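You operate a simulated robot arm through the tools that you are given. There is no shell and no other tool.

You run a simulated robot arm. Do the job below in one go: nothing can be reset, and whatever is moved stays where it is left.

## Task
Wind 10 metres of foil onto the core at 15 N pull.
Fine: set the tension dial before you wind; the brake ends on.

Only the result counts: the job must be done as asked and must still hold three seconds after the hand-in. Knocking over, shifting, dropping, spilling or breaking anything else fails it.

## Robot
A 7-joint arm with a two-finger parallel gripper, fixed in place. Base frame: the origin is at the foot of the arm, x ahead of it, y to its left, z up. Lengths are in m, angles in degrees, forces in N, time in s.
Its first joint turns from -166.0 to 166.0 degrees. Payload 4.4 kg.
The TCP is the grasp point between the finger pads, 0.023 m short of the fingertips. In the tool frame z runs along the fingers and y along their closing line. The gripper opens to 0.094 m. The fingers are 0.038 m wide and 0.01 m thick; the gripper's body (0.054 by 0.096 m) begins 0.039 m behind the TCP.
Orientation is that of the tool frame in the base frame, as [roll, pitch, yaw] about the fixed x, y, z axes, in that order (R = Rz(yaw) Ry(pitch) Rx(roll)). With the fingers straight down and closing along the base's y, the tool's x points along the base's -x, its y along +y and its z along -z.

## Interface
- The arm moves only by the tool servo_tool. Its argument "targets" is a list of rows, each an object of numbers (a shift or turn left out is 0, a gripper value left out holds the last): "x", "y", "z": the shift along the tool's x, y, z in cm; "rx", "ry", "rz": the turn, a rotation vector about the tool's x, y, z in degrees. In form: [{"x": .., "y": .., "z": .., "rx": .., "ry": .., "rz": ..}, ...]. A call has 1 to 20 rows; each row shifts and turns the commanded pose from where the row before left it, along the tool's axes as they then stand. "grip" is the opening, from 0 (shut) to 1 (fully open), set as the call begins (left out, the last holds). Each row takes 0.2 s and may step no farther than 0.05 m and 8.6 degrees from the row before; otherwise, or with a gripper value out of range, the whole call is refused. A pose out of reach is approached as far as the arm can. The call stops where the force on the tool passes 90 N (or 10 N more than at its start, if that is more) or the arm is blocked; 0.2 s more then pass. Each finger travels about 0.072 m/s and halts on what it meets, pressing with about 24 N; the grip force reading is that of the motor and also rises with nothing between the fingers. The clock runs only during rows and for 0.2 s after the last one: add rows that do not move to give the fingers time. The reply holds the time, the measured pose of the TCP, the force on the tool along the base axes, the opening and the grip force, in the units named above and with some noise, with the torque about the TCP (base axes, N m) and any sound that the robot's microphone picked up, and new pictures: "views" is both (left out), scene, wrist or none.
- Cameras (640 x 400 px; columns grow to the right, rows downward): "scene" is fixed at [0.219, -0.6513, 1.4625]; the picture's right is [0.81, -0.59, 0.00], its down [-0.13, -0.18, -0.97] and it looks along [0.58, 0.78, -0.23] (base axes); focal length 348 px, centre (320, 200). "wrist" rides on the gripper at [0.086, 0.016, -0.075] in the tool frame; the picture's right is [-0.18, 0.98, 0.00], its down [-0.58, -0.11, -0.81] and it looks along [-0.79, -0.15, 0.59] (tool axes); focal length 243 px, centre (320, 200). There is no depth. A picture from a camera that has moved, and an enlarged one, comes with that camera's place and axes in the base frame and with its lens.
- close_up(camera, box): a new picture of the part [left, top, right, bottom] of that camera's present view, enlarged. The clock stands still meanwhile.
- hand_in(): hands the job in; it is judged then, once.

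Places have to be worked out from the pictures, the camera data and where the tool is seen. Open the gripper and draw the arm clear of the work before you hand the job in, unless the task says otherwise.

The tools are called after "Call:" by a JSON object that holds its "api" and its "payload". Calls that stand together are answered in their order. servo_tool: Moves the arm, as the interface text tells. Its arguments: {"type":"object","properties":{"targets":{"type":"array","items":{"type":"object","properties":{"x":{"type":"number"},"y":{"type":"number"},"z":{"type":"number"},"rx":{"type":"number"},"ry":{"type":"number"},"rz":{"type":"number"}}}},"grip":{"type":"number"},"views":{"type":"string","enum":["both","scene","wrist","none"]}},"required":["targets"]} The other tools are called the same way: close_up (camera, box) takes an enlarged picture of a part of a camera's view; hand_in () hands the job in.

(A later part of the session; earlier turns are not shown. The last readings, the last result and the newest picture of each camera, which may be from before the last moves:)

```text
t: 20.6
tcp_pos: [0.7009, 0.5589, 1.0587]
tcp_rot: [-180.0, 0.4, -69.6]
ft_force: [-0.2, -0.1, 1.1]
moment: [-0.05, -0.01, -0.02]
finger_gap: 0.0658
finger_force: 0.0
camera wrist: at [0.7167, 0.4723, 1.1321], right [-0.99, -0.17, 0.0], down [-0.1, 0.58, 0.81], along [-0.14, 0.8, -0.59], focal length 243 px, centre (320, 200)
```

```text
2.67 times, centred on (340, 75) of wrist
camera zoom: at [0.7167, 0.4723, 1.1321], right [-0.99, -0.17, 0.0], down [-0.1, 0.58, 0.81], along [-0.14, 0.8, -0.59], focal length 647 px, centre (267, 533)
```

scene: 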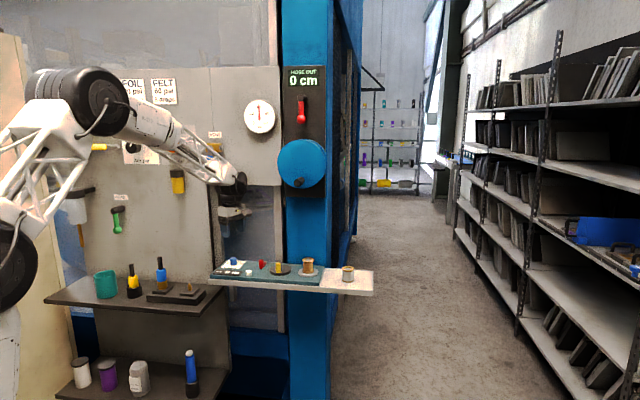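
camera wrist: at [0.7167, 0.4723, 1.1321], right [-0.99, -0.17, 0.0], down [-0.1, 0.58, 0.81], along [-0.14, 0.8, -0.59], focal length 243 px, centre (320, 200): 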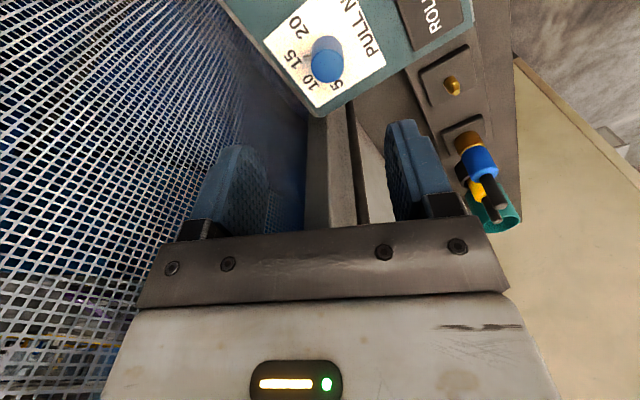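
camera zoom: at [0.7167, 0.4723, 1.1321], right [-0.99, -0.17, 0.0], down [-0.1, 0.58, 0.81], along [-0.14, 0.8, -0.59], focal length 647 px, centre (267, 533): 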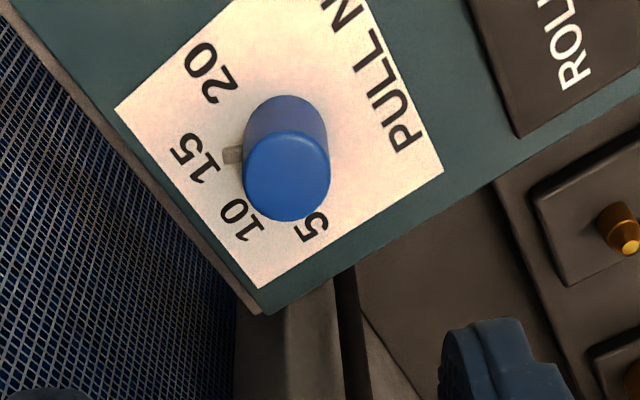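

The pointer now points right at 15 by my numbers; zoom in to verify finely.

Call:
{"api": "close_up", "payload": {"camera": "wrist", "box": [290, 20, 350, 90]}}

Call:
{"api": "close_up", "payload": {"camera": "scene", "box": [222, 250, 254, 272]}}

```text
5.71 times, centred on (320, 55) of wrist
camera zoom: at [0.7167, 0.4723, 1.1321], right [-0.99, -0.17, 0.0], down [-0.1, 0.58, 0.81], along [-0.14, 0.8, -0.59], focal length 1386 px, centre (320, 1029)
```

zoom: 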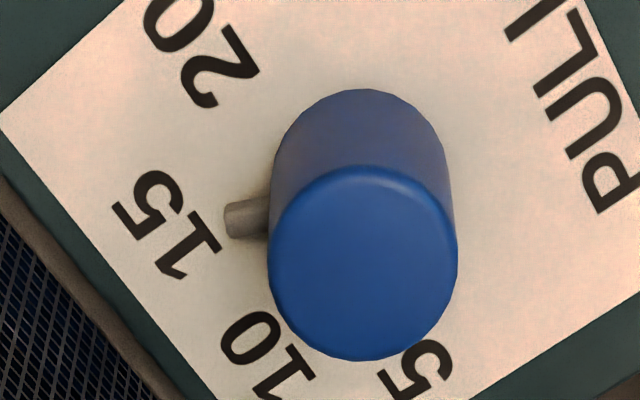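

```text
16.00 times, centred on (238, 261) of scene
camera zoom: at [0.219, -0.6513, 1.4625], right [0.81, -0.59, 0.0], down [-0.13, -0.18, -0.97], along [0.58, 0.78, -0.23], focal length 5576 px, centre (1632, -776)
```

zoom: 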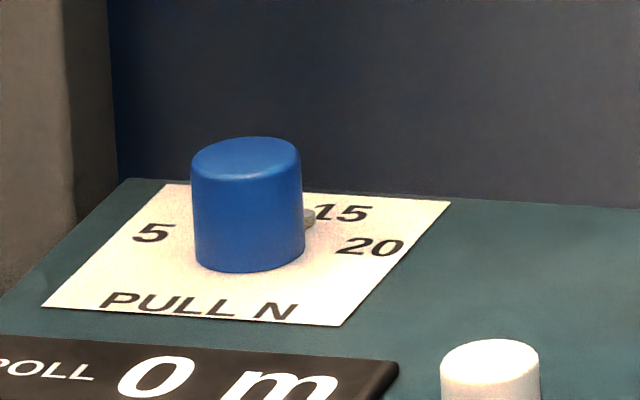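

Pointer axis agrees with the 15 mark within ~1–2°, so the dial is set. Next I square the tool to the bench and move in front of the red brake lever for a close look.

Call:
{"api": "servo_tool", "payload": {"targets": [{"rz": 8.2}, {"rz": 8.2}, {"rz": 8.2}, {"rz": 8.2}, {"rz": 8.2}, {"rz": 8.2}, {"rz": 8.2}, {"rz": 8}, {"x": 2, "y": -2.88, "z": 0.5}, {"x": 2, "y": -2.88, "z": 0.5}, {"x": 2, "y": -2.88, "z": 0.5}, {"x": 2, "y": -2.88, "z": 0.5}]}}

Call:
{"api": "close_up", "payload": {"camera": "wrist", "box": [200, 0, 440, 180]}}

Call:
{"api": "close_up", "payload": {"camera": "scene", "box": [190, 130, 350, 300]}}

```text
t: 23.2
tcp_pos: [0.7243, 0.4289, 1.0291]
tcp_rot: [179.9, -0.3, -134.5]
ft_force: [-0.2, -0.8, -0.4]
moment: [0.04, 0.0, 0.01]
finger_gap: 0.0659
finger_force: 0.0
camera wrist: at [0.6534, 0.3802, 1.105], right [-0.57, 0.82, 0.0], down [0.49, 0.34, 0.8], along [0.66, 0.46, -0.6], focal length 243 px, centre (320, 200)
```

scene: 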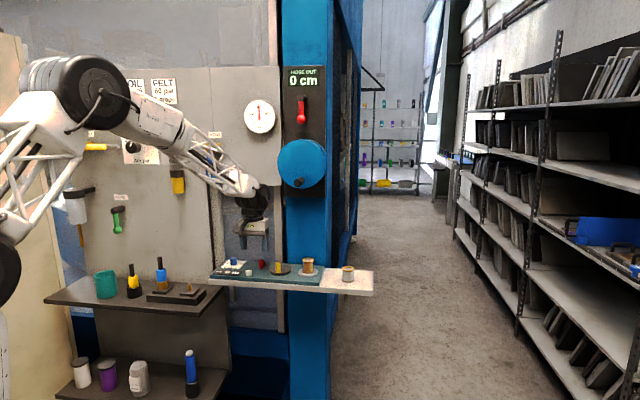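
wrist: 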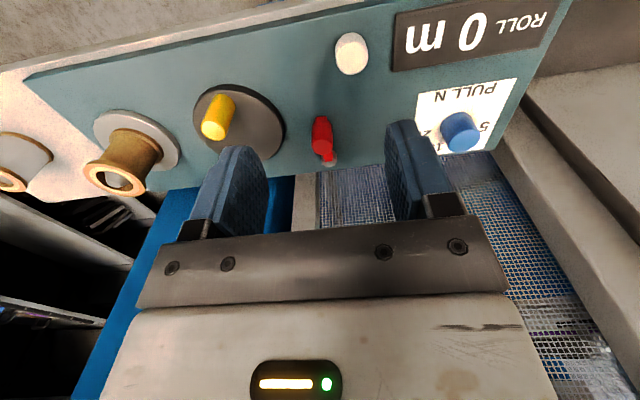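

```text
2.22 times, centred on (320, 90) of wrist
camera zoom: at [0.6534, 0.3802, 1.105], right [-0.57, 0.82, 0.0], down [0.49, 0.34, 0.8], along [0.66, 0.46, -0.6], focal length 539 px, centre (320, 444)
```

zoom: 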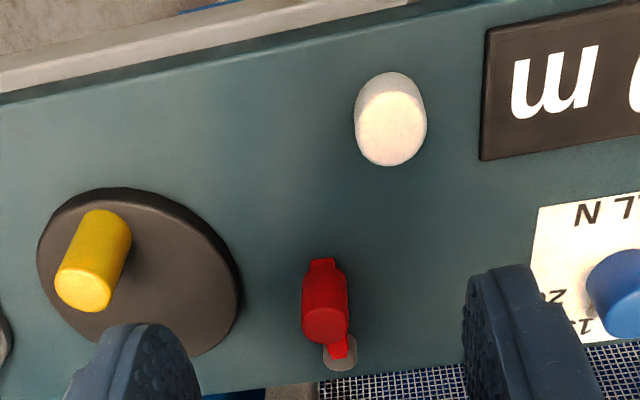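

```text
2.35 times, centred on (270, 215) of scene
camera zoom: at [0.219, -0.6513, 1.4625], right [0.81, -0.59, 0.0], down [-0.13, -0.18, -0.97], along [0.58, 0.78, -0.23], focal length 820 px, centre (438, 165)
```

zoom: 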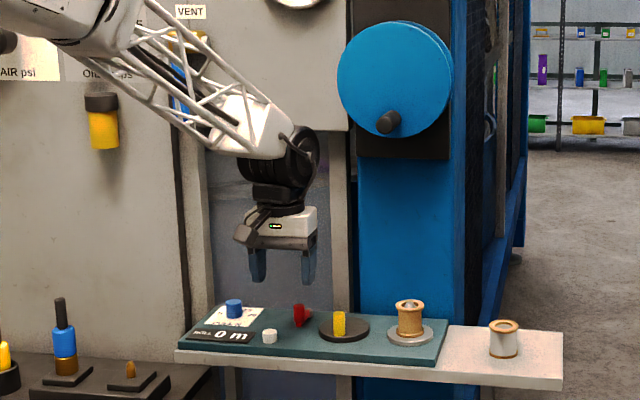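

From this view the lever hub is ≈(0.797, 0.491), its handle ≈(0.764, 0.460), pointing straight to the front. I place the open fingers around the lever handle to probe which way it swings.

Call:
{"api": "servo_tool", "payload": {"targets": [{"x": -2.52, "y": -0.31}, {"x": -2.52, "y": -0.31}, {"z": 2}, {"z": 2}, {"z": 2}], "grip": 0.6}}

Call:
{"api": "close_up", "payload": {"camera": "wrist", "box": [200, 60, 440, 240]}}

Call:
{"api": "close_up", "payload": {"camera": "scene", "box": [220, 210, 320, 290]}}

```text
t: 24.4
tcp_pos: [0.7638, 0.4628, 0.9689]
tcp_rot: [179.9, -0.3, -134.4]
ft_force: [-0.2, -0.7, 0.3]
moment: [-0.02, 0.04, 0.01]
finger_gap: 0.0565
finger_force: 0.0
camera wrist: at [0.6921, 0.4119, 1.0451], right [-0.57, 0.82, 0.0], down [0.49, 0.34, 0.8], along [0.66, 0.46, -0.6], focal length 243 px, centre (320, 200)
```

scene: 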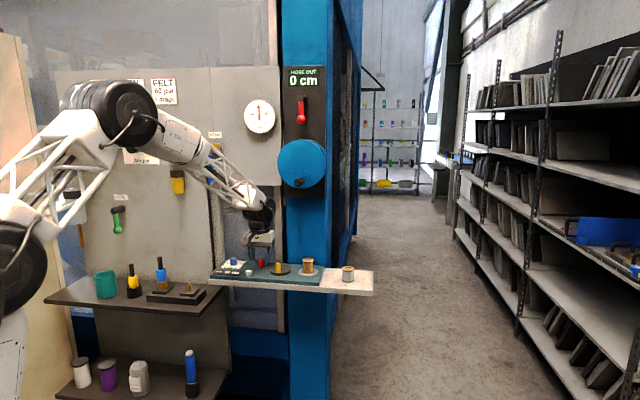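
wrist: 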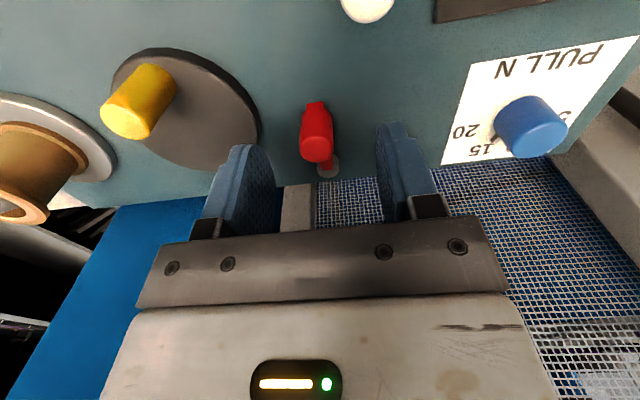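

```text
2.22 times, centred on (320, 150) of wrist
camera zoom: at [0.6921, 0.4119, 1.0451], right [-0.57, 0.82, 0.0], down [0.49, 0.34, 0.8], along [0.66, 0.46, -0.6], focal length 539 px, centre (320, 311)
```

zoom: 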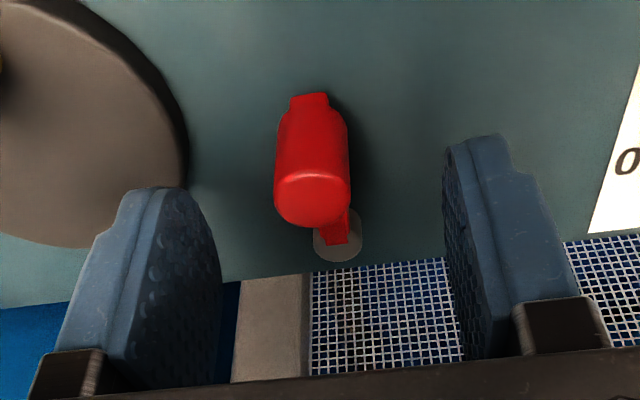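

```text
5.00 times, centred on (270, 250) of scene
camera zoom: at [0.219, -0.6513, 1.4625], right [0.81, -0.59, 0.0], down [-0.13, -0.18, -0.97], along [0.58, 0.78, -0.23], focal length 1742 px, centre (570, -50)
```

zoom: 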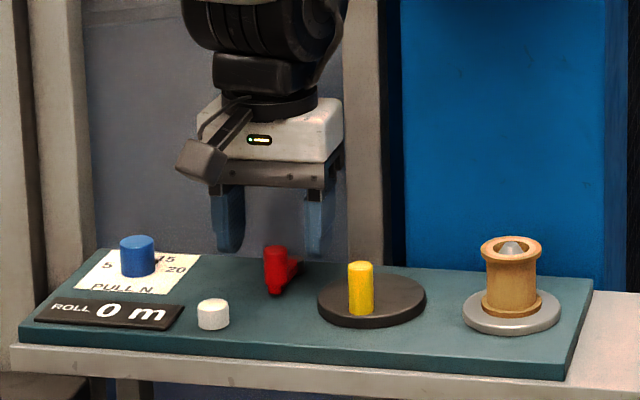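

Handle top is at z≈0.95, centred within 4 mm. Lower to z≈0.948 and narrow the fingers to ~28 mm around it (not clamping).

Call:
{"api": "servo_tool", "payload": {"targets": [{"x": 0.4}, {"z": 0.7}, {"z": 0.7}, {"z": 0.7}], "grip": 0.3}}

Call:
{"api": "close_up", "payload": {"camera": "wrist", "box": [200, 60, 440, 240]}}

Call:
{"api": "close_up", "payload": {"camera": "scene", "box": [220, 220, 320, 290]}}

```text
t: 25.4
tcp_pos: [0.7601, 0.4578, 0.9482]
tcp_rot: [179.9, -0.3, -134.5]
ft_force: [0.4, 0.1, -0.3]
moment: [0.0, 0.02, 0.01]
finger_gap: 0.0281
finger_force: 0.2
camera wrist: at [0.6894, 0.409, 1.0234], right [-0.57, 0.82, 0.0], down [0.49, 0.34, 0.8], along [0.66, 0.46, -0.6], focal length 243 px, centre (320, 200)
```

scene: 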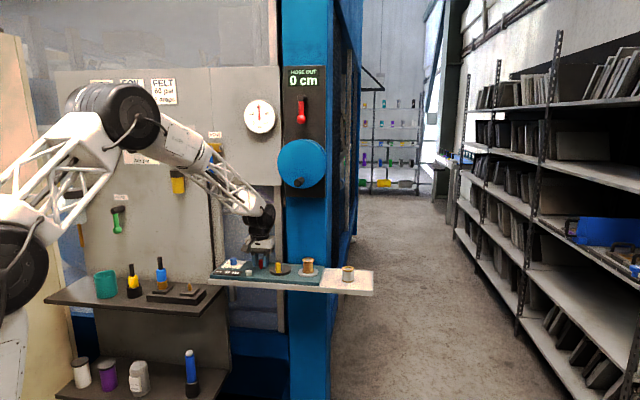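
wrist: 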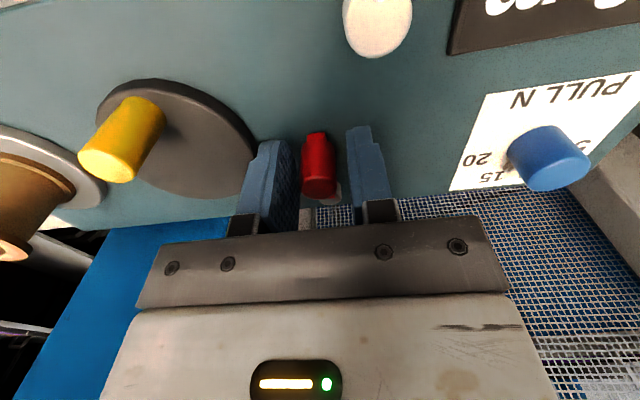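

```text
2.22 times, centred on (320, 150) of wrist
camera zoom: at [0.6894, 0.409, 1.0234], right [-0.57, 0.82, 0.0], down [0.49, 0.34, 0.8], along [0.66, 0.46, -0.6], focal length 539 px, centre (320, 311)
```

zoom: 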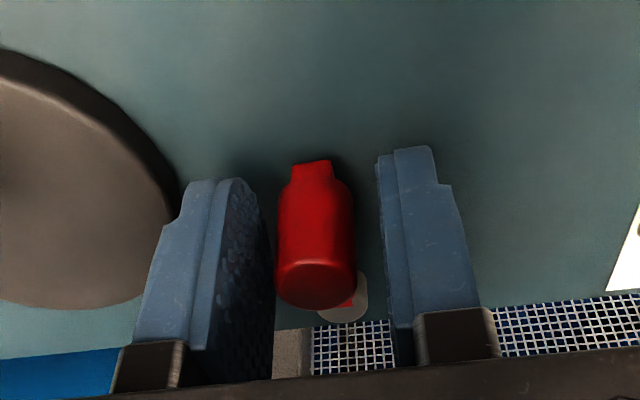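

```text
5.71 times, centred on (270, 255) of scene
camera zoom: at [0.219, -0.6513, 1.4625], right [0.81, -0.59, 0.0], down [-0.13, -0.18, -0.97], along [0.58, 0.78, -0.23], focal length 1991 px, centre (606, -114)
```

zoom: 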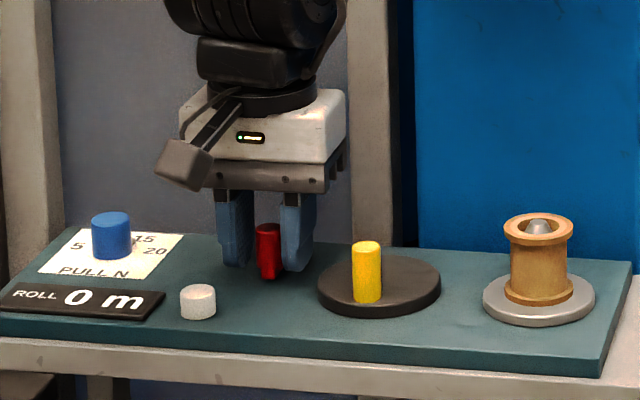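

Handle is caged. I probe a gentle 1.2 cm push toward the bench's right (−y tool).

Call:
{"api": "servo_tool", "payload": {"targets": [{"y": -0.3}, {"y": -0.3}, {"y": -0.3}, {"y": -0.3}], "views": "wrist"}}

```text
t: 26.4
tcp_pos: [0.7688, 0.4513, 0.9483]
tcp_rot: [179.8, -0.3, -134.5]
ft_force: [-12.9, 15.5, 0.3]
moment: [-0.09, 0.18, -0.04]
finger_gap: 0.0368
finger_force: 9.7
camera wrist: at [0.697, 0.401, 1.0239], right [-0.57, 0.82, 0.0], down [0.49, 0.34, 0.8], along [0.66, 0.46, -0.6], focal length 243 px, centre (320, 200)
```

wrist: 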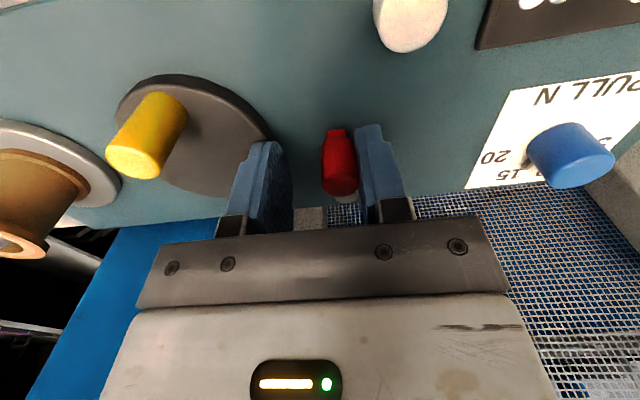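

The lever doesn't yield that way (20 N, finger pushed back). Now I back off and probe the opposite way (+y).

Call:
{"api": "servo_tool", "payload": {"targets": [{"y": 0.4}, {"y": 0.4}, {"y": 0.4}, {"y": 0.3}, {"y": 0.3}, {"y": 0.3}], "views": "wrist"}}

```text
t: 27.8
tcp_pos: [0.7534, 0.464, 0.9488]
tcp_rot: [179.9, -0.4, -134.5]
ft_force: [0.1, -1.2, -0.3]
moment: [-0.04, -0.01, 0.0]
finger_gap: 0.0286
finger_force: 0.2
camera wrist: at [0.6822, 0.4151, 1.0243], right [-0.57, 0.82, 0.0], down [0.49, 0.34, 0.8], along [0.66, 0.46, -0.6], focal length 243 px, centre (320, 200)
```

wrist: 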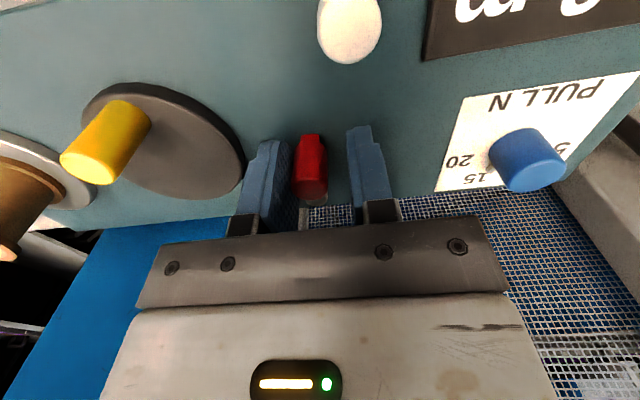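

That way the lever follows freely (≈1 N). I swing it along its arc to the left, rotating the tool with it.

Call:
{"api": "servo_tool", "payload": {"targets": [{"rz": 8}, {"x": -0.04, "y": 0.63, "rz": 8}, {"x": -0.04, "y": 0.63, "rz": 8}, {"x": -0.04, "y": 0.63, "rz": 8}]}}

Call:
{"api": "close_up", "payload": {"camera": "wrist", "box": [200, 60, 440, 240]}}

Call:
{"api": "close_up", "payload": {"camera": "scene", "box": [220, 220, 320, 290]}}

```text
t: 28.8
tcp_pos: [0.7464, 0.4812, 0.9489]
tcp_rot: [-179.9, -0.2, -166.7]
ft_force: [0.0, 0.1, -0.4]
moment: [-0.01, 0.03, 0.02]
finger_gap: 0.0283
finger_force: 0.5
camera wrist: at [0.6585, 0.4778, 1.024], right [-0.05, 1.0, 0.0], down [0.6, 0.03, 0.8], along [0.8, 0.04, -0.6], focal length 243 px, centre (320, 200)
```

scene: 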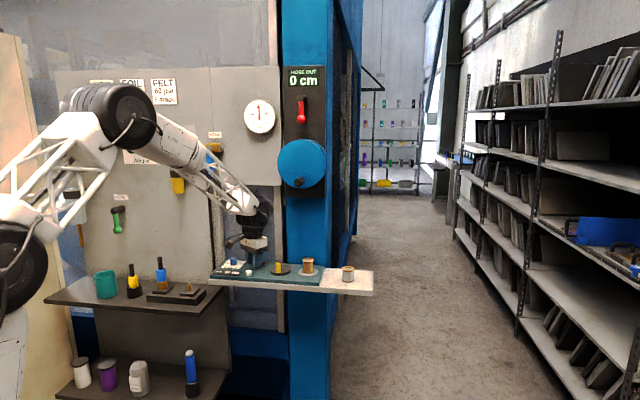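
wrist: 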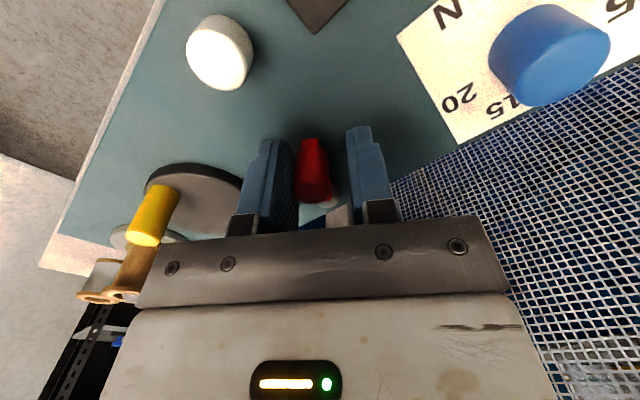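

```text
2.22 times, centred on (320, 150) of wrist
camera zoom: at [0.6585, 0.4778, 1.024], right [-0.05, 1.0, 0.0], down [0.6, 0.03, 0.8], along [0.8, 0.04, -0.6], focal length 539 px, centre (320, 311)
```

zoom: 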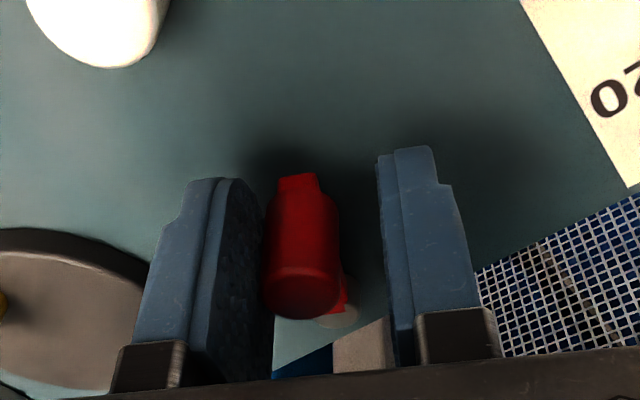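

```text
5.71 times, centred on (270, 255) of scene
camera zoom: at [0.219, -0.6513, 1.4625], right [0.81, -0.59, 0.0], down [-0.13, -0.18, -0.97], along [0.58, 0.78, -0.23], focal length 1991 px, centre (606, -114)
```

zoom: 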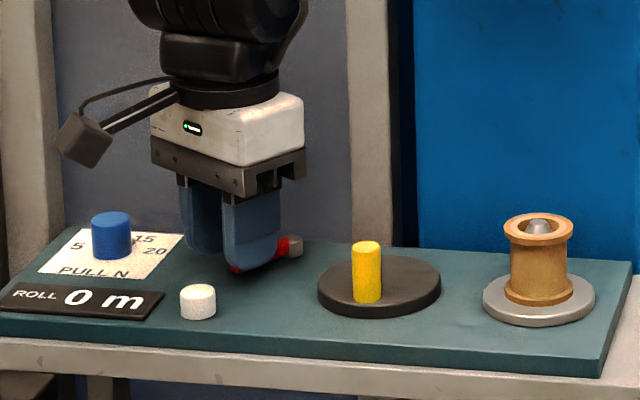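

The lever follows easily; continue along the arc in small steps until it meets its stop.

Call:
{"api": "servo_tool", "payload": {"targets": [{"x": -0.04, "y": 0.63, "rz": 8}, {"x": -0.04, "y": 0.63, "rz": 8}, {"x": -0.04, "y": 0.63, "rz": 8}, {"x": -0.04, "y": 0.63, "rz": 8}], "views": "wrist"}}

Call:
{"api": "close_up", "payload": {"camera": "scene", "box": [220, 220, 320, 290]}}

```text
t: 29.8
tcp_pos: [0.7464, 0.5058, 0.9477]
tcp_rot: [-179.8, -0.3, 161.4]
ft_force: [0.2, -1.2, -1.2]
moment: [-0.01, -0.02, -0.04]
finger_gap: 0.0288
finger_force: 1.1
camera wrist: at [0.6703, 0.5502, 1.0239], right [0.49, 0.87, 0.0], down [0.52, -0.29, 0.8], along [0.7, -0.39, -0.59], focal length 243 px, centre (320, 200)
```

wrist: 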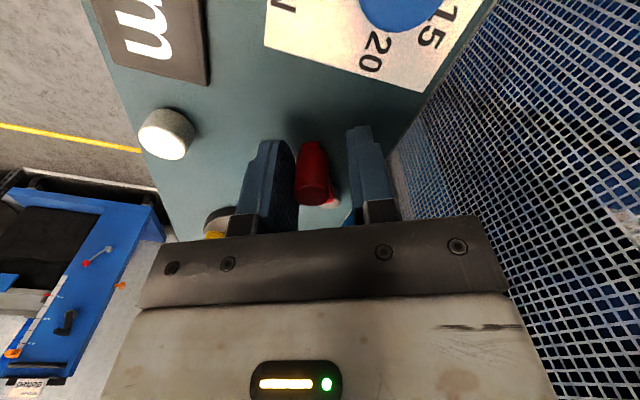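

```text
5.71 times, centred on (270, 255) of scene
camera zoom: at [0.219, -0.6513, 1.4625], right [0.81, -0.59, 0.0], down [-0.13, -0.18, -0.97], along [0.58, 0.78, -0.23], focal length 1991 px, centre (606, -114)
```

zoom: 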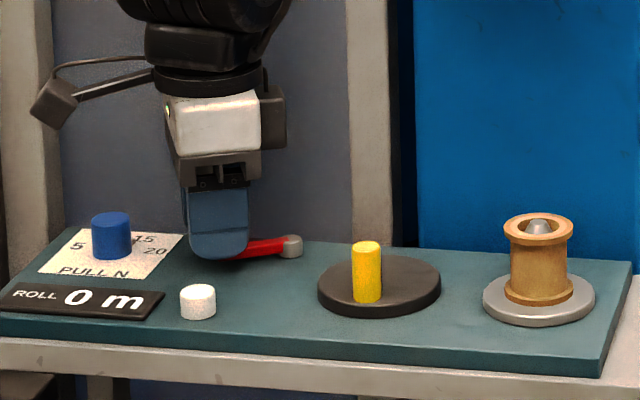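

Call:
{"api": "servo_tool", "payload": {"targets": [{"x": -0.04, "y": 0.6, "rz": 6}, {"x": -0.04, "y": 0.6, "rz": 6}], "views": "wrist"}}

Call:
{"api": "close_up", "payload": {"camera": "scene", "box": [220, 220, 320, 290]}}

```text
t: 30.4
tcp_pos: [0.7508, 0.514, 0.9474]
tcp_rot: [-179.7, -0.2, 149.4]
ft_force: [-8.1, -38.0, 2.0]
moment: [-0.11, 0.01, -0.06]
finger_gap: 0.0444
finger_force: 18.3
camera wrist: at [0.6861, 0.5745, 1.0228], right [0.66, 0.75, -0.01], down [0.45, -0.39, 0.8], along [0.6, -0.53, -0.59], focal length 243 px, centre (320, 200)
```

wrist: 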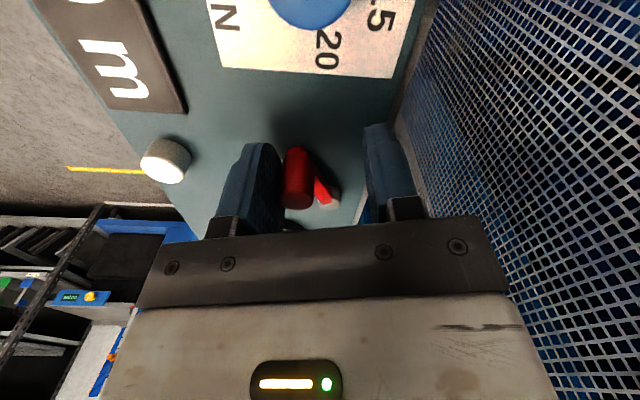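

```text
5.71 times, centred on (270, 255) of scene
camera zoom: at [0.219, -0.6513, 1.4625], right [0.81, -0.59, 0.0], down [-0.13, -0.18, -0.97], along [0.58, 0.78, -0.23], focal length 1991 px, centre (606, -114)
```

zoom: 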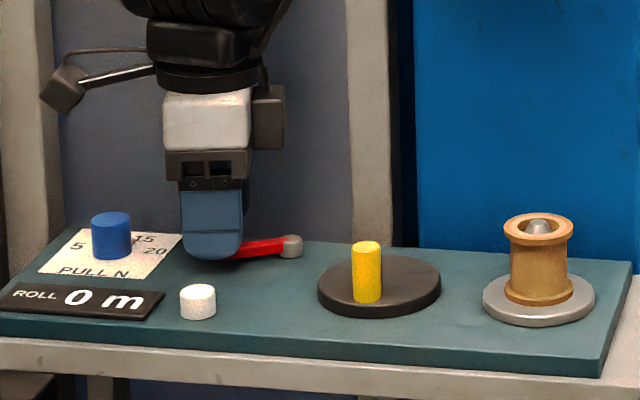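

The lever hit its other stop (38 N, finger yielding), about 60° from where it began. I back off, lift clear and square the tool again.

Call:
{"api": "servo_tool", "payload": {"targets": [{"y": -0.5, "rz": -6}, {"y": -0.4, "rz": -6}, {"z": -2}, {"z": -2}, {"z": -1}, {"x": 1.5, "rz": -8}, {"x": 1.5, "rz": -8}, {"x": 1, "rz": -8}, {"rz": -8}, {"rz": -8}, {"rz": -8}, {"rz": -8}, {"rz": -8}]}}

Call:
{"api": "close_up", "payload": {"camera": "scene", "box": [220, 220, 320, 290]}}

Call:
{"api": "close_up", "payload": {"camera": "wrist", "box": [120, 0, 400, 200]}}

```text
t: 33.2
tcp_pos: [0.7092, 0.5185, 0.9984]
tcp_rot: [179.9, -0.3, -134.4]
ft_force: [0.6, 0.3, 0.0]
moment: [0.03, 0.0, 0.0]
finger_gap: 0.0283
finger_force: 0.0
camera wrist: at [0.6376, 0.4676, 1.0742], right [-0.57, 0.82, 0.0], down [0.49, 0.34, 0.8], along [0.66, 0.46, -0.6], focal length 243 px, centre (320, 200)
```

scene: 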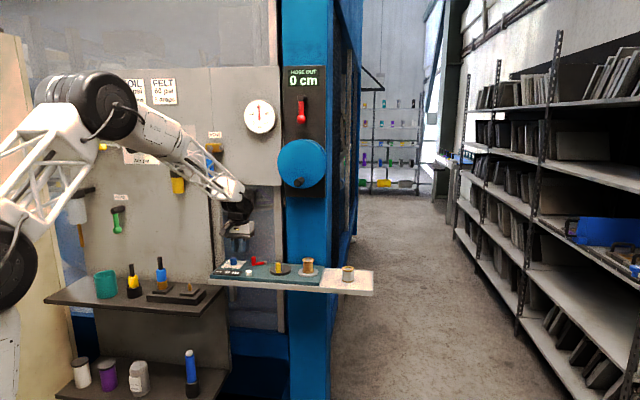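
wrist: 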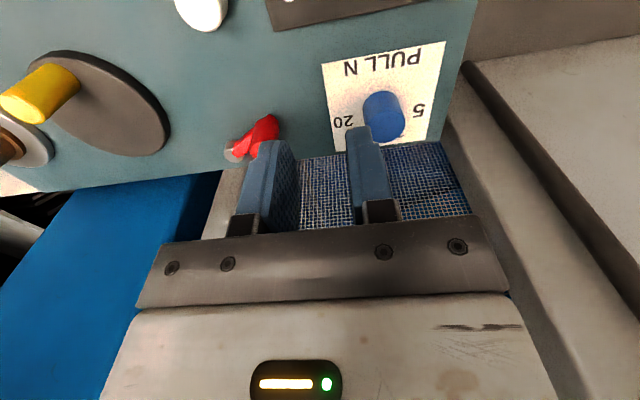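

```text
5.71 times, centred on (270, 255) of scene
camera zoom: at [0.219, -0.6513, 1.4625], right [0.81, -0.59, 0.0], down [-0.13, -0.18, -0.97], along [0.58, 0.78, -0.23], focal length 1991 px, centre (606, -114)
```

zoom: 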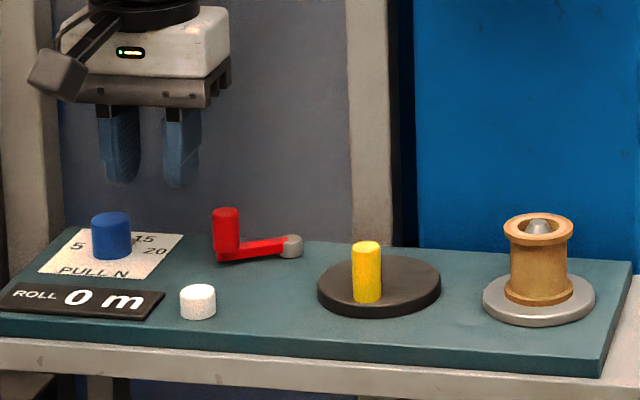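

```text
2.00 times, centred on (260, 100) of wrist
camera zoom: at [0.6376, 0.4676, 1.0742], right [-0.57, 0.82, 0.0], down [0.49, 0.34, 0.8], along [0.66, 0.46, -0.6], focal length 485 px, centre (440, 400)
```

zoom: 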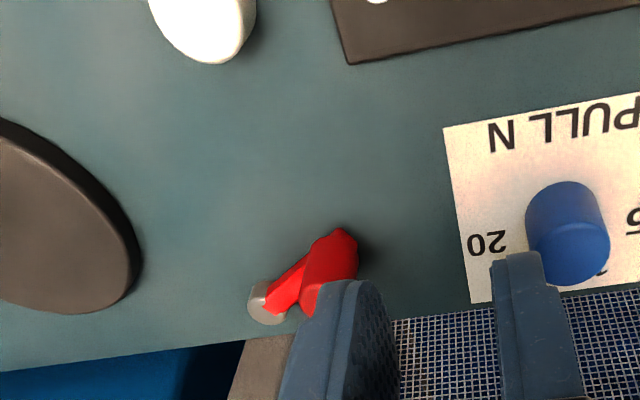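

Lever is now at the left stop. Next I move in front of the crank to measure its handle and disc.

Call:
{"api": "servo_tool", "payload": {"targets": [{"x": 1.84, "y": -3.08, "z": -0.6}, {"x": 1.84, "y": -3.08, "z": -0.6}, {"x": 1.84, "y": -3.08, "z": -0.6}, {"x": 1.84, "y": -3.08, "z": -0.6}, {"x": 1.84, "y": -3.08, "z": -0.6}, {}], "grip": 0.5}}

Call:
{"api": "close_up", "payload": {"camera": "wrist", "box": [200, 0, 440, 180]}}

Call:
{"api": "close_up", "payload": {"camera": "scene", "box": [200, 130, 360, 300]}}

```text
t: 34.6
tcp_pos: [0.7537, 0.3431, 1.0288]
tcp_rot: [179.9, -0.3, -134.5]
ft_force: [0.3, 0.3, -1.0]
moment: [0.0, 0.01, -0.02]
finger_gap: 0.0469
finger_force: 0.1
camera wrist: at [0.6832, 0.2939, 1.1046], right [-0.57, 0.82, 0.0], down [0.49, 0.34, 0.8], along [0.66, 0.46, -0.6], focal length 243 px, centre (320, 200)
```

scene: 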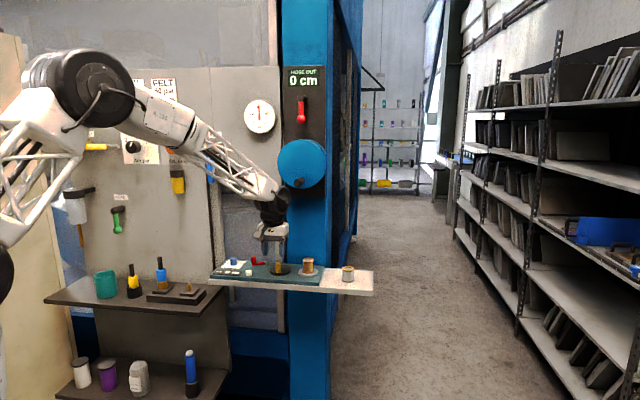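
wrist: 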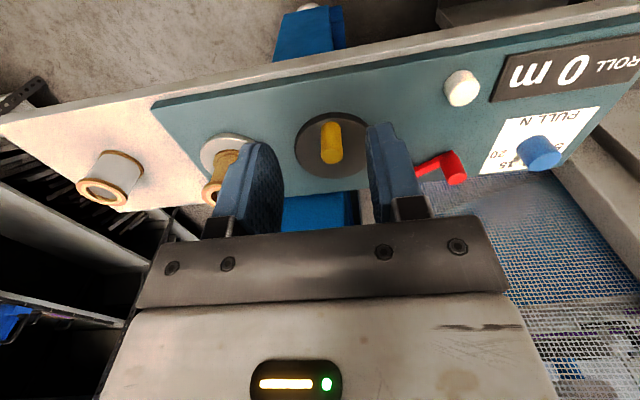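

```text
2.22 times, centred on (320, 90) of wrist
camera zoom: at [0.6832, 0.2939, 1.1046], right [-0.57, 0.82, 0.0], down [0.49, 0.34, 0.8], along [0.66, 0.46, -0.6], focal length 539 px, centre (320, 444)
```

zoom: 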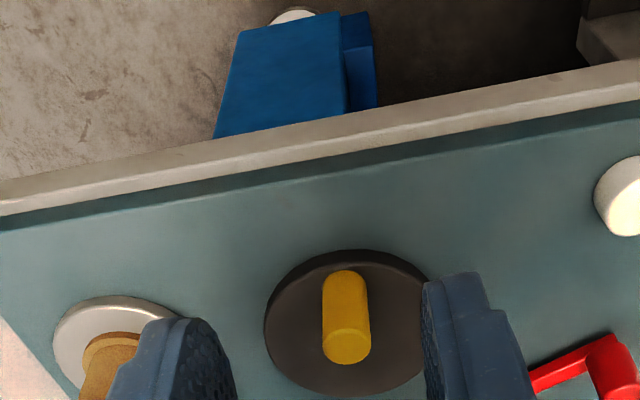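

```text
2.35 times, centred on (280, 215) of scene
camera zoom: at [0.219, -0.6513, 1.4625], right [0.81, -0.59, 0.0], down [-0.13, -0.18, -0.97], along [0.58, 0.78, -0.23], focal length 820 px, centre (414, 165)
```

zoom: 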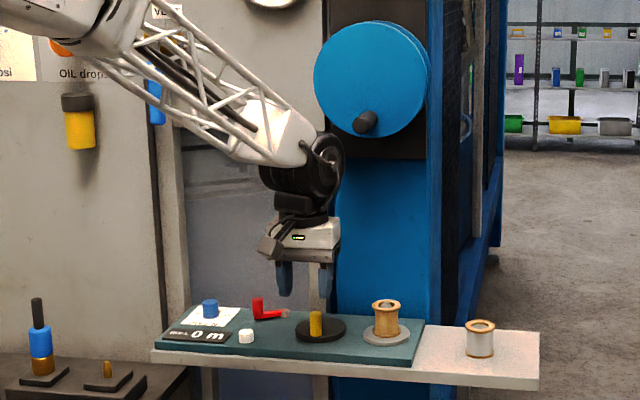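

Crank handle ≈(0.790, 0.380), top z≈0.962, disc centre ≈(0.807, 0.397), crank radius ≈25 mm. I go down first, then forward so the fingers straddle the handle.

Call:
{"api": "servo_tool", "payload": {"targets": [{"z": 2}, {"z": 2}, {"z": 2}, {"x": -1.75}, {"x": -1.75}, {"x": -1.68}]}}

Call:
{"api": "close_up", "payload": {"camera": "wrist", "box": [200, 60, 440, 240]}}

Call:
{"api": "close_up", "payload": {"camera": "scene", "box": [220, 150, 340, 300]}}

```text
t: 36.0
tcp_pos: [0.7899, 0.3814, 0.9684]
tcp_rot: [179.9, -0.3, -134.5]
ft_force: [0.4, -0.1, 0.4]
moment: [-0.01, -0.04, -0.01]
finger_gap: 0.0468
finger_force: 0.2
camera wrist: at [0.719, 0.3316, 1.0441], right [-0.57, 0.82, 0.0], down [0.49, 0.34, 0.8], along [0.66, 0.46, -0.6], focal length 243 px, centre (320, 200)
```

scene: 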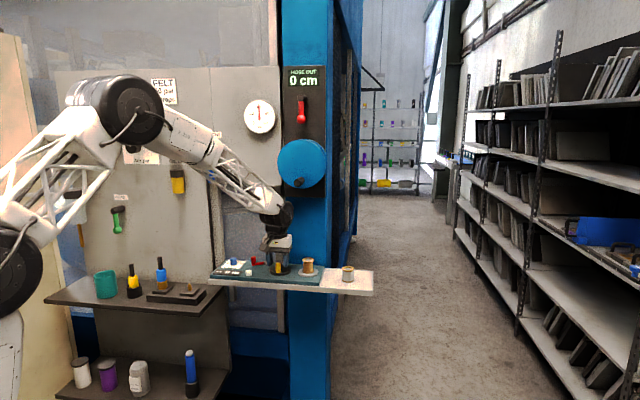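
wrist: 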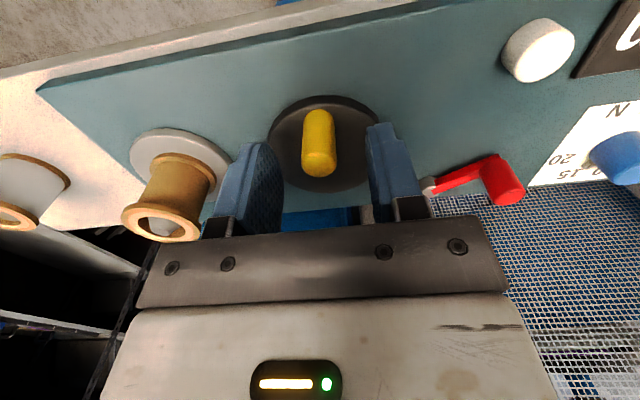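

```text
2.22 times, centred on (320, 150) of wrist
camera zoom: at [0.719, 0.3316, 1.0441], right [-0.57, 0.82, 0.0], down [0.49, 0.34, 0.8], along [0.66, 0.46, -0.6], focal length 539 px, centre (320, 311)
```

zoom: 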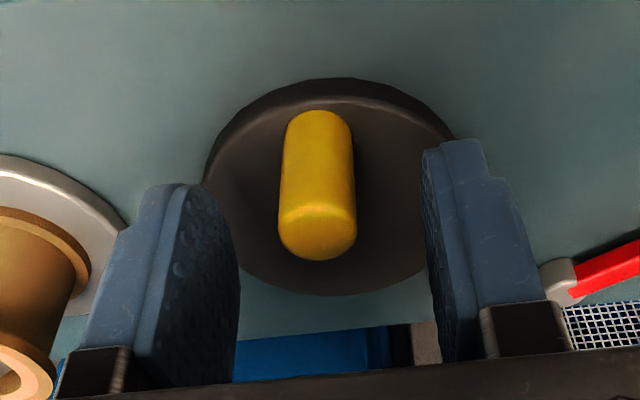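

```text
2.67 times, centred on (280, 225) of scene
camera zoom: at [0.219, -0.6513, 1.4625], right [0.81, -0.59, 0.0], down [-0.13, -0.18, -0.97], along [0.58, 0.78, -0.23], focal length 929 px, centre (427, 133)
```

zoom: 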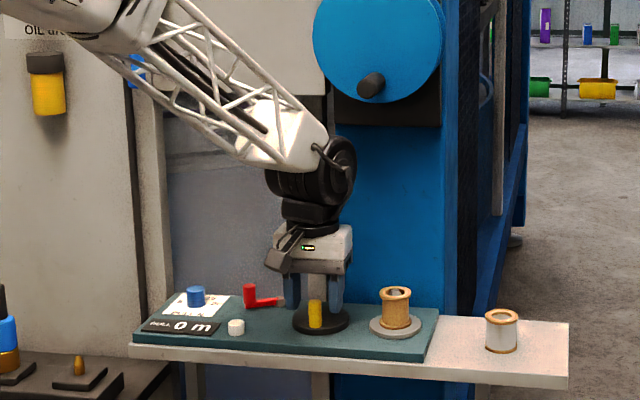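

Handle axis is about 4 mm further (−x) and 2 mm in −y; top ≈0.95. I adjust, lower to z≈0.953, and close on the handle.

Call:
{"api": "servo_tool", "payload": {"targets": [{"x": -0.4, "y": -0.2}, {"z": 0.8}, {"z": 0.7}]}}

Call:
{"api": "close_up", "payload": {"camera": "wrist", "box": [200, 60, 440, 240]}}

Call:
{"api": "close_up", "payload": {"camera": "scene", "box": [240, 230, 320, 290]}}

```text
t: 36.8
tcp_pos: [0.7927, 0.382, 0.9546]
tcp_rot: [179.8, -0.3, -134.5]
ft_force: [0.8, -1.0, 0.4]
moment: [0.03, 0.0, -0.03]
finger_gap: 0.0468
finger_force: 0.0
camera wrist: at [0.7229, 0.3329, 1.0291], right [-0.57, 0.82, 0.0], down [0.49, 0.34, 0.8], along [0.66, 0.46, -0.6], focal length 243 px, centre (320, 200)
```

scene: 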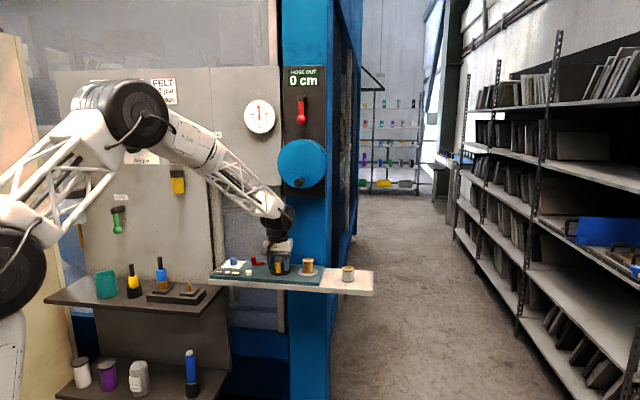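
wrist: 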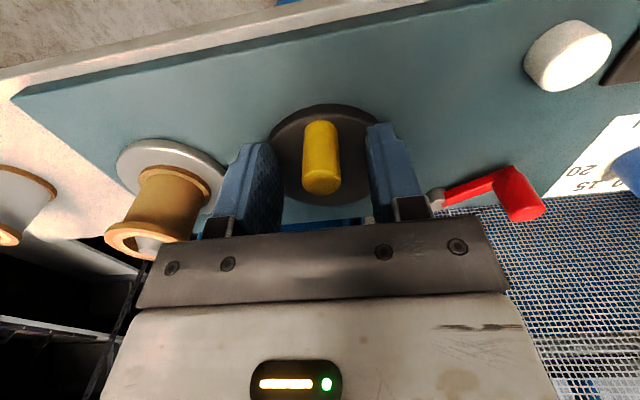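

```text
2.22 times, centred on (320, 150) of wrist
camera zoom: at [0.7229, 0.3329, 1.0291], right [-0.57, 0.82, 0.0], down [0.49, 0.34, 0.8], along [0.66, 0.46, -0.6], focal length 539 px, centre (320, 311)
```

zoom: 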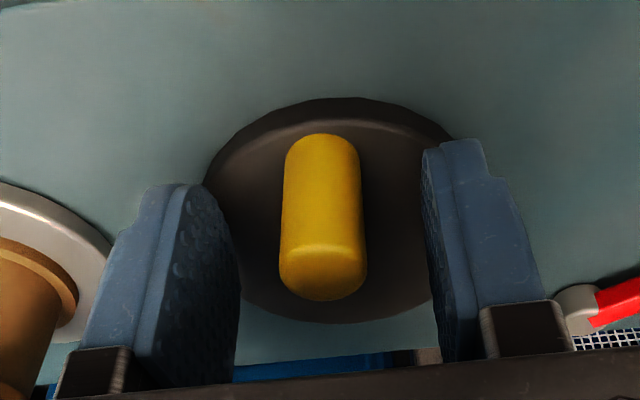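

```text
6.67 times, centred on (280, 260) of scene
camera zoom: at [0.219, -0.6513, 1.4625], right [0.81, -0.59, 0.0], down [-0.13, -0.18, -0.97], along [0.58, 0.78, -0.23], focal length 2323 px, centre (587, -200)
```

zoom: 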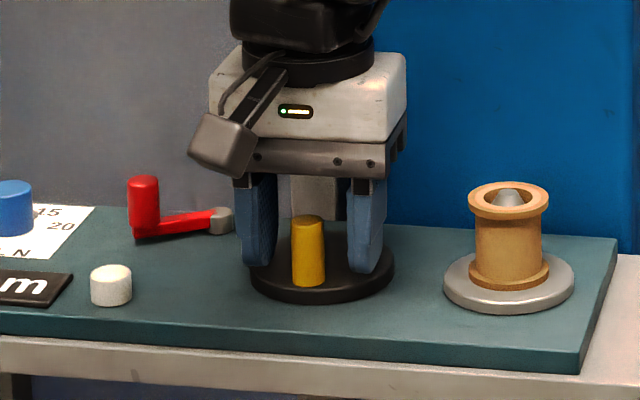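

Re-triangulation says the handle top is z≈0.965 and its axis ~10 mm toward +x from the TCP. I correct (and raise 3 mm for disc clearance), then close gently.

Call:
{"api": "servo_tool", "payload": {"targets": [{"x": 0.5, "z": -0.3}, {"x": 0.5, "y": 0.25}, {}], "views": "wrist"}}

Call:
{"api": "close_up", "payload": {"camera": "wrist", "box": [200, 60, 440, 240]}}

Call:
{"api": "close_up", "payload": {"camera": "scene", "box": [240, 230, 320, 290]}}

```text
t: 37.6
tcp_pos: [0.7864, 0.3768, 0.9563]
tcp_rot: [179.8, -0.4, -134.5]
ft_force: [-0.2, -0.6, -0.6]
moment: [-0.01, 0.02, 0.01]
finger_gap: 0.047
finger_force: 0.0
camera wrist: at [0.7142, 0.3272, 1.0322], right [-0.57, 0.82, 0.0], down [0.49, 0.34, 0.8], along [0.66, 0.46, -0.6], focal length 243 px, centre (320, 200)
```

wrist: 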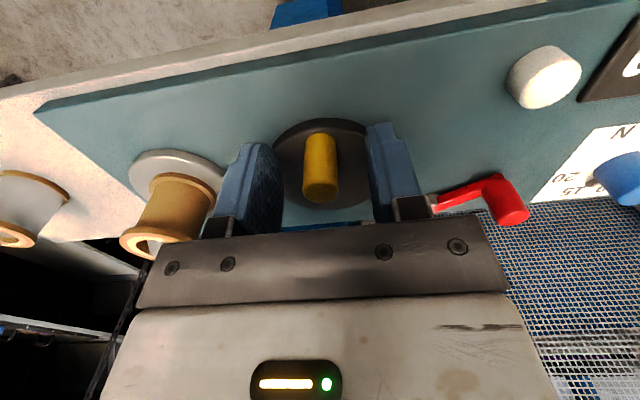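

```text
2.22 times, centred on (320, 150) of wrist
camera zoom: at [0.7142, 0.3272, 1.0322], right [-0.57, 0.82, 0.0], down [0.49, 0.34, 0.8], along [0.66, 0.46, -0.6], focal length 539 px, centre (320, 311)
```

zoom: 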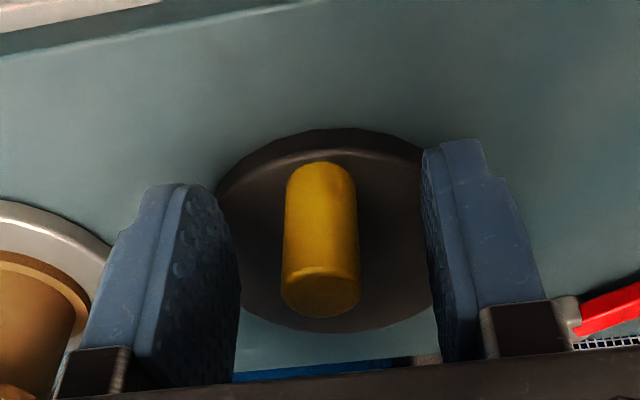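

```text
6.67 times, centred on (280, 260) of scene
camera zoom: at [0.219, -0.6513, 1.4625], right [0.81, -0.59, 0.0], down [-0.13, -0.18, -0.97], along [0.58, 0.78, -0.23], focal length 2323 px, centre (587, -200)
```

zoom: 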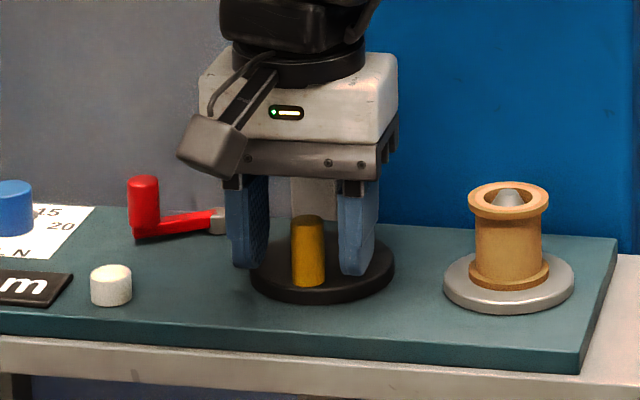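

Handle is centred between the fingers. I narrow to a loose cage (~22 mm) and test a small clockwise push (+y, ~1 cm) while watching force and counter.

Call:
{"api": "servo_tool", "payload": {"targets": [{}, {}, {"y": 0.3}, {"y": 0.3}, {"x": -0.1, "y": 0.3}, {"x": -0.1, "y": 0.3}], "grip": 0.22, "views": "wrist"}}

Call:
{"api": "close_up", "payload": {"camera": "scene", "box": [200, 230, 320, 290]}}

```text
t: 39.0
tcp_pos: [0.7785, 0.3861, 0.9561]
tcp_rot: [179.9, -0.3, -134.6]
ft_force: [0.3, -0.9, 0.1]
moment: [-0.04, -0.01, 0.04]
finger_gap: 0.0211
finger_force: 0.6
camera wrist: at [0.7071, 0.3374, 1.0322], right [-0.57, 0.82, 0.0], down [0.49, 0.34, 0.8], along [0.66, 0.46, -0.6], focal length 243 px, centre (320, 200)
```

wrist: 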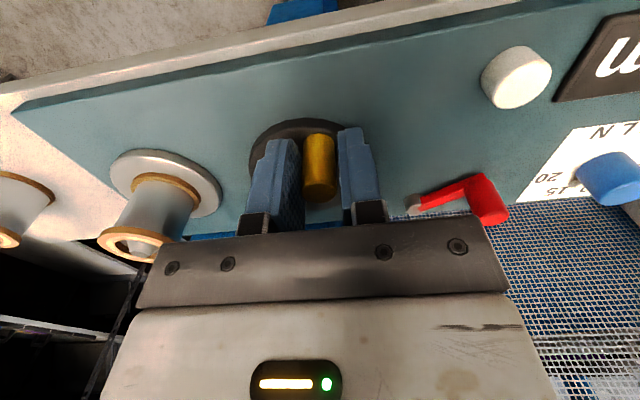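

```text
5.33 times, centred on (260, 260) of scene
camera zoom: at [0.219, -0.6513, 1.4625], right [0.81, -0.59, 0.0], down [-0.13, -0.18, -0.97], along [0.58, 0.78, -0.23], focal length 1858 px, centre (640, -120)
```

zoom: 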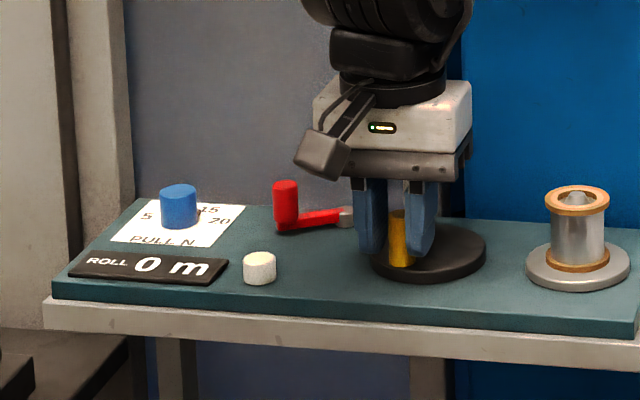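

Excellent: the core turned silver as the crank moved clockwise with ~1 N, so this lever position is brake OFF and clockwise winds. I clamp the handle and follow the circle (r≈23.6 mm) with constant tool orientation for 100° as a test.

Call:
{"api": "servo_tool", "payload": {"targets": [{}, {}, {"x": -0.527, "y": 0.628}, {"x": -0.71, "y": 0.41}, {"x": -0.807, "y": 0.142}], "grip": 0.16, "views": "wrist"}}

Call:
{"api": "close_up", "payload": {"camera": "scene", "box": [200, 230, 320, 290]}}

Call:
{"api": "close_up", "payload": {"camera": "wrist", "box": [200, 60, 440, 240]}}

```text
t: 40.2
tcp_pos: [0.783, 0.4124, 0.957]
tcp_rot: [179.8, -0.3, -134.4]
ft_force: [-30.1, 10.8, 3.9]
moment: [-0.49, 0.04, 0.01]
finger_gap: 0.0179
finger_force: 45.2
camera wrist: at [0.7121, 0.3619, 1.032], right [-0.57, 0.82, 0.0], down [0.49, 0.34, 0.8], along [0.66, 0.46, -0.6], focal length 243 px, centre (320, 200)
```

wrist: 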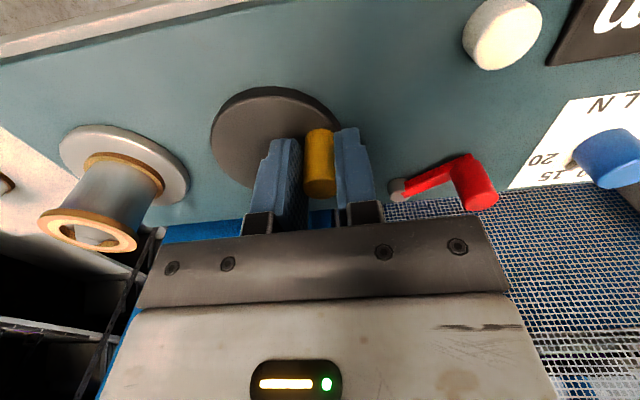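

```text
5.33 times, centred on (260, 260) of scene
camera zoom: at [0.219, -0.6513, 1.4625], right [0.81, -0.59, 0.0], down [-0.13, -0.18, -0.97], along [0.58, 0.78, -0.23], focal length 1858 px, centre (640, -120)
```

zoom: 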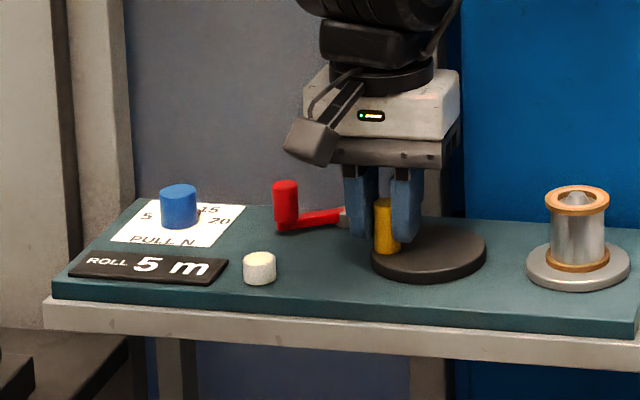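

```text
2.22 times, centred on (320, 150) of wrist
camera zoom: at [0.7121, 0.3619, 1.032], right [-0.57, 0.82, 0.0], down [0.49, 0.34, 0.8], along [0.66, 0.46, -0.6], focal length 539 px, centre (320, 311)
```

zoom: 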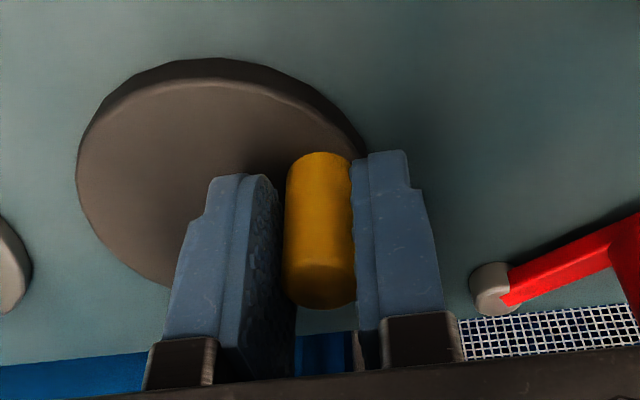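

The counter already jumped to 5 m after ~90°, so I must go very carefully. I relieve the +y preload and advance only 10°, then check the display.

Call:
{"api": "servo_tool", "payload": {"targets": [{"y": 0.1}, {"x": -0.21}, {"x": -0.21, "y": -0.03}], "views": "none"}}

Call:
{"api": "close_up", "payload": {"camera": "scene", "box": [200, 230, 320, 290]}}

```text
t: 41.0
tcp_pos: [0.7867, 0.4151, 0.9555]
tcp_rot: [179.8, -0.2, -134.5]
ft_force: [-46.4, 36.4, 5.3]
moment: [-0.57, 0.46, 0.15]
finger_gap: 0.0176
finger_force: 45.1
```

```text
5.33 times, centred on (260, 260) of scene
camera zoom: at [0.219, -0.6513, 1.4625], right [0.81, -0.59, 0.0], down [-0.13, -0.18, -0.97], along [0.58, 0.78, -0.23], focal length 1858 px, centre (640, -120)
```

zoom: 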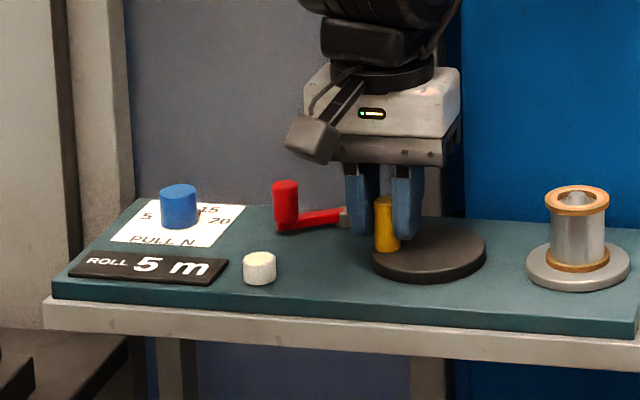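

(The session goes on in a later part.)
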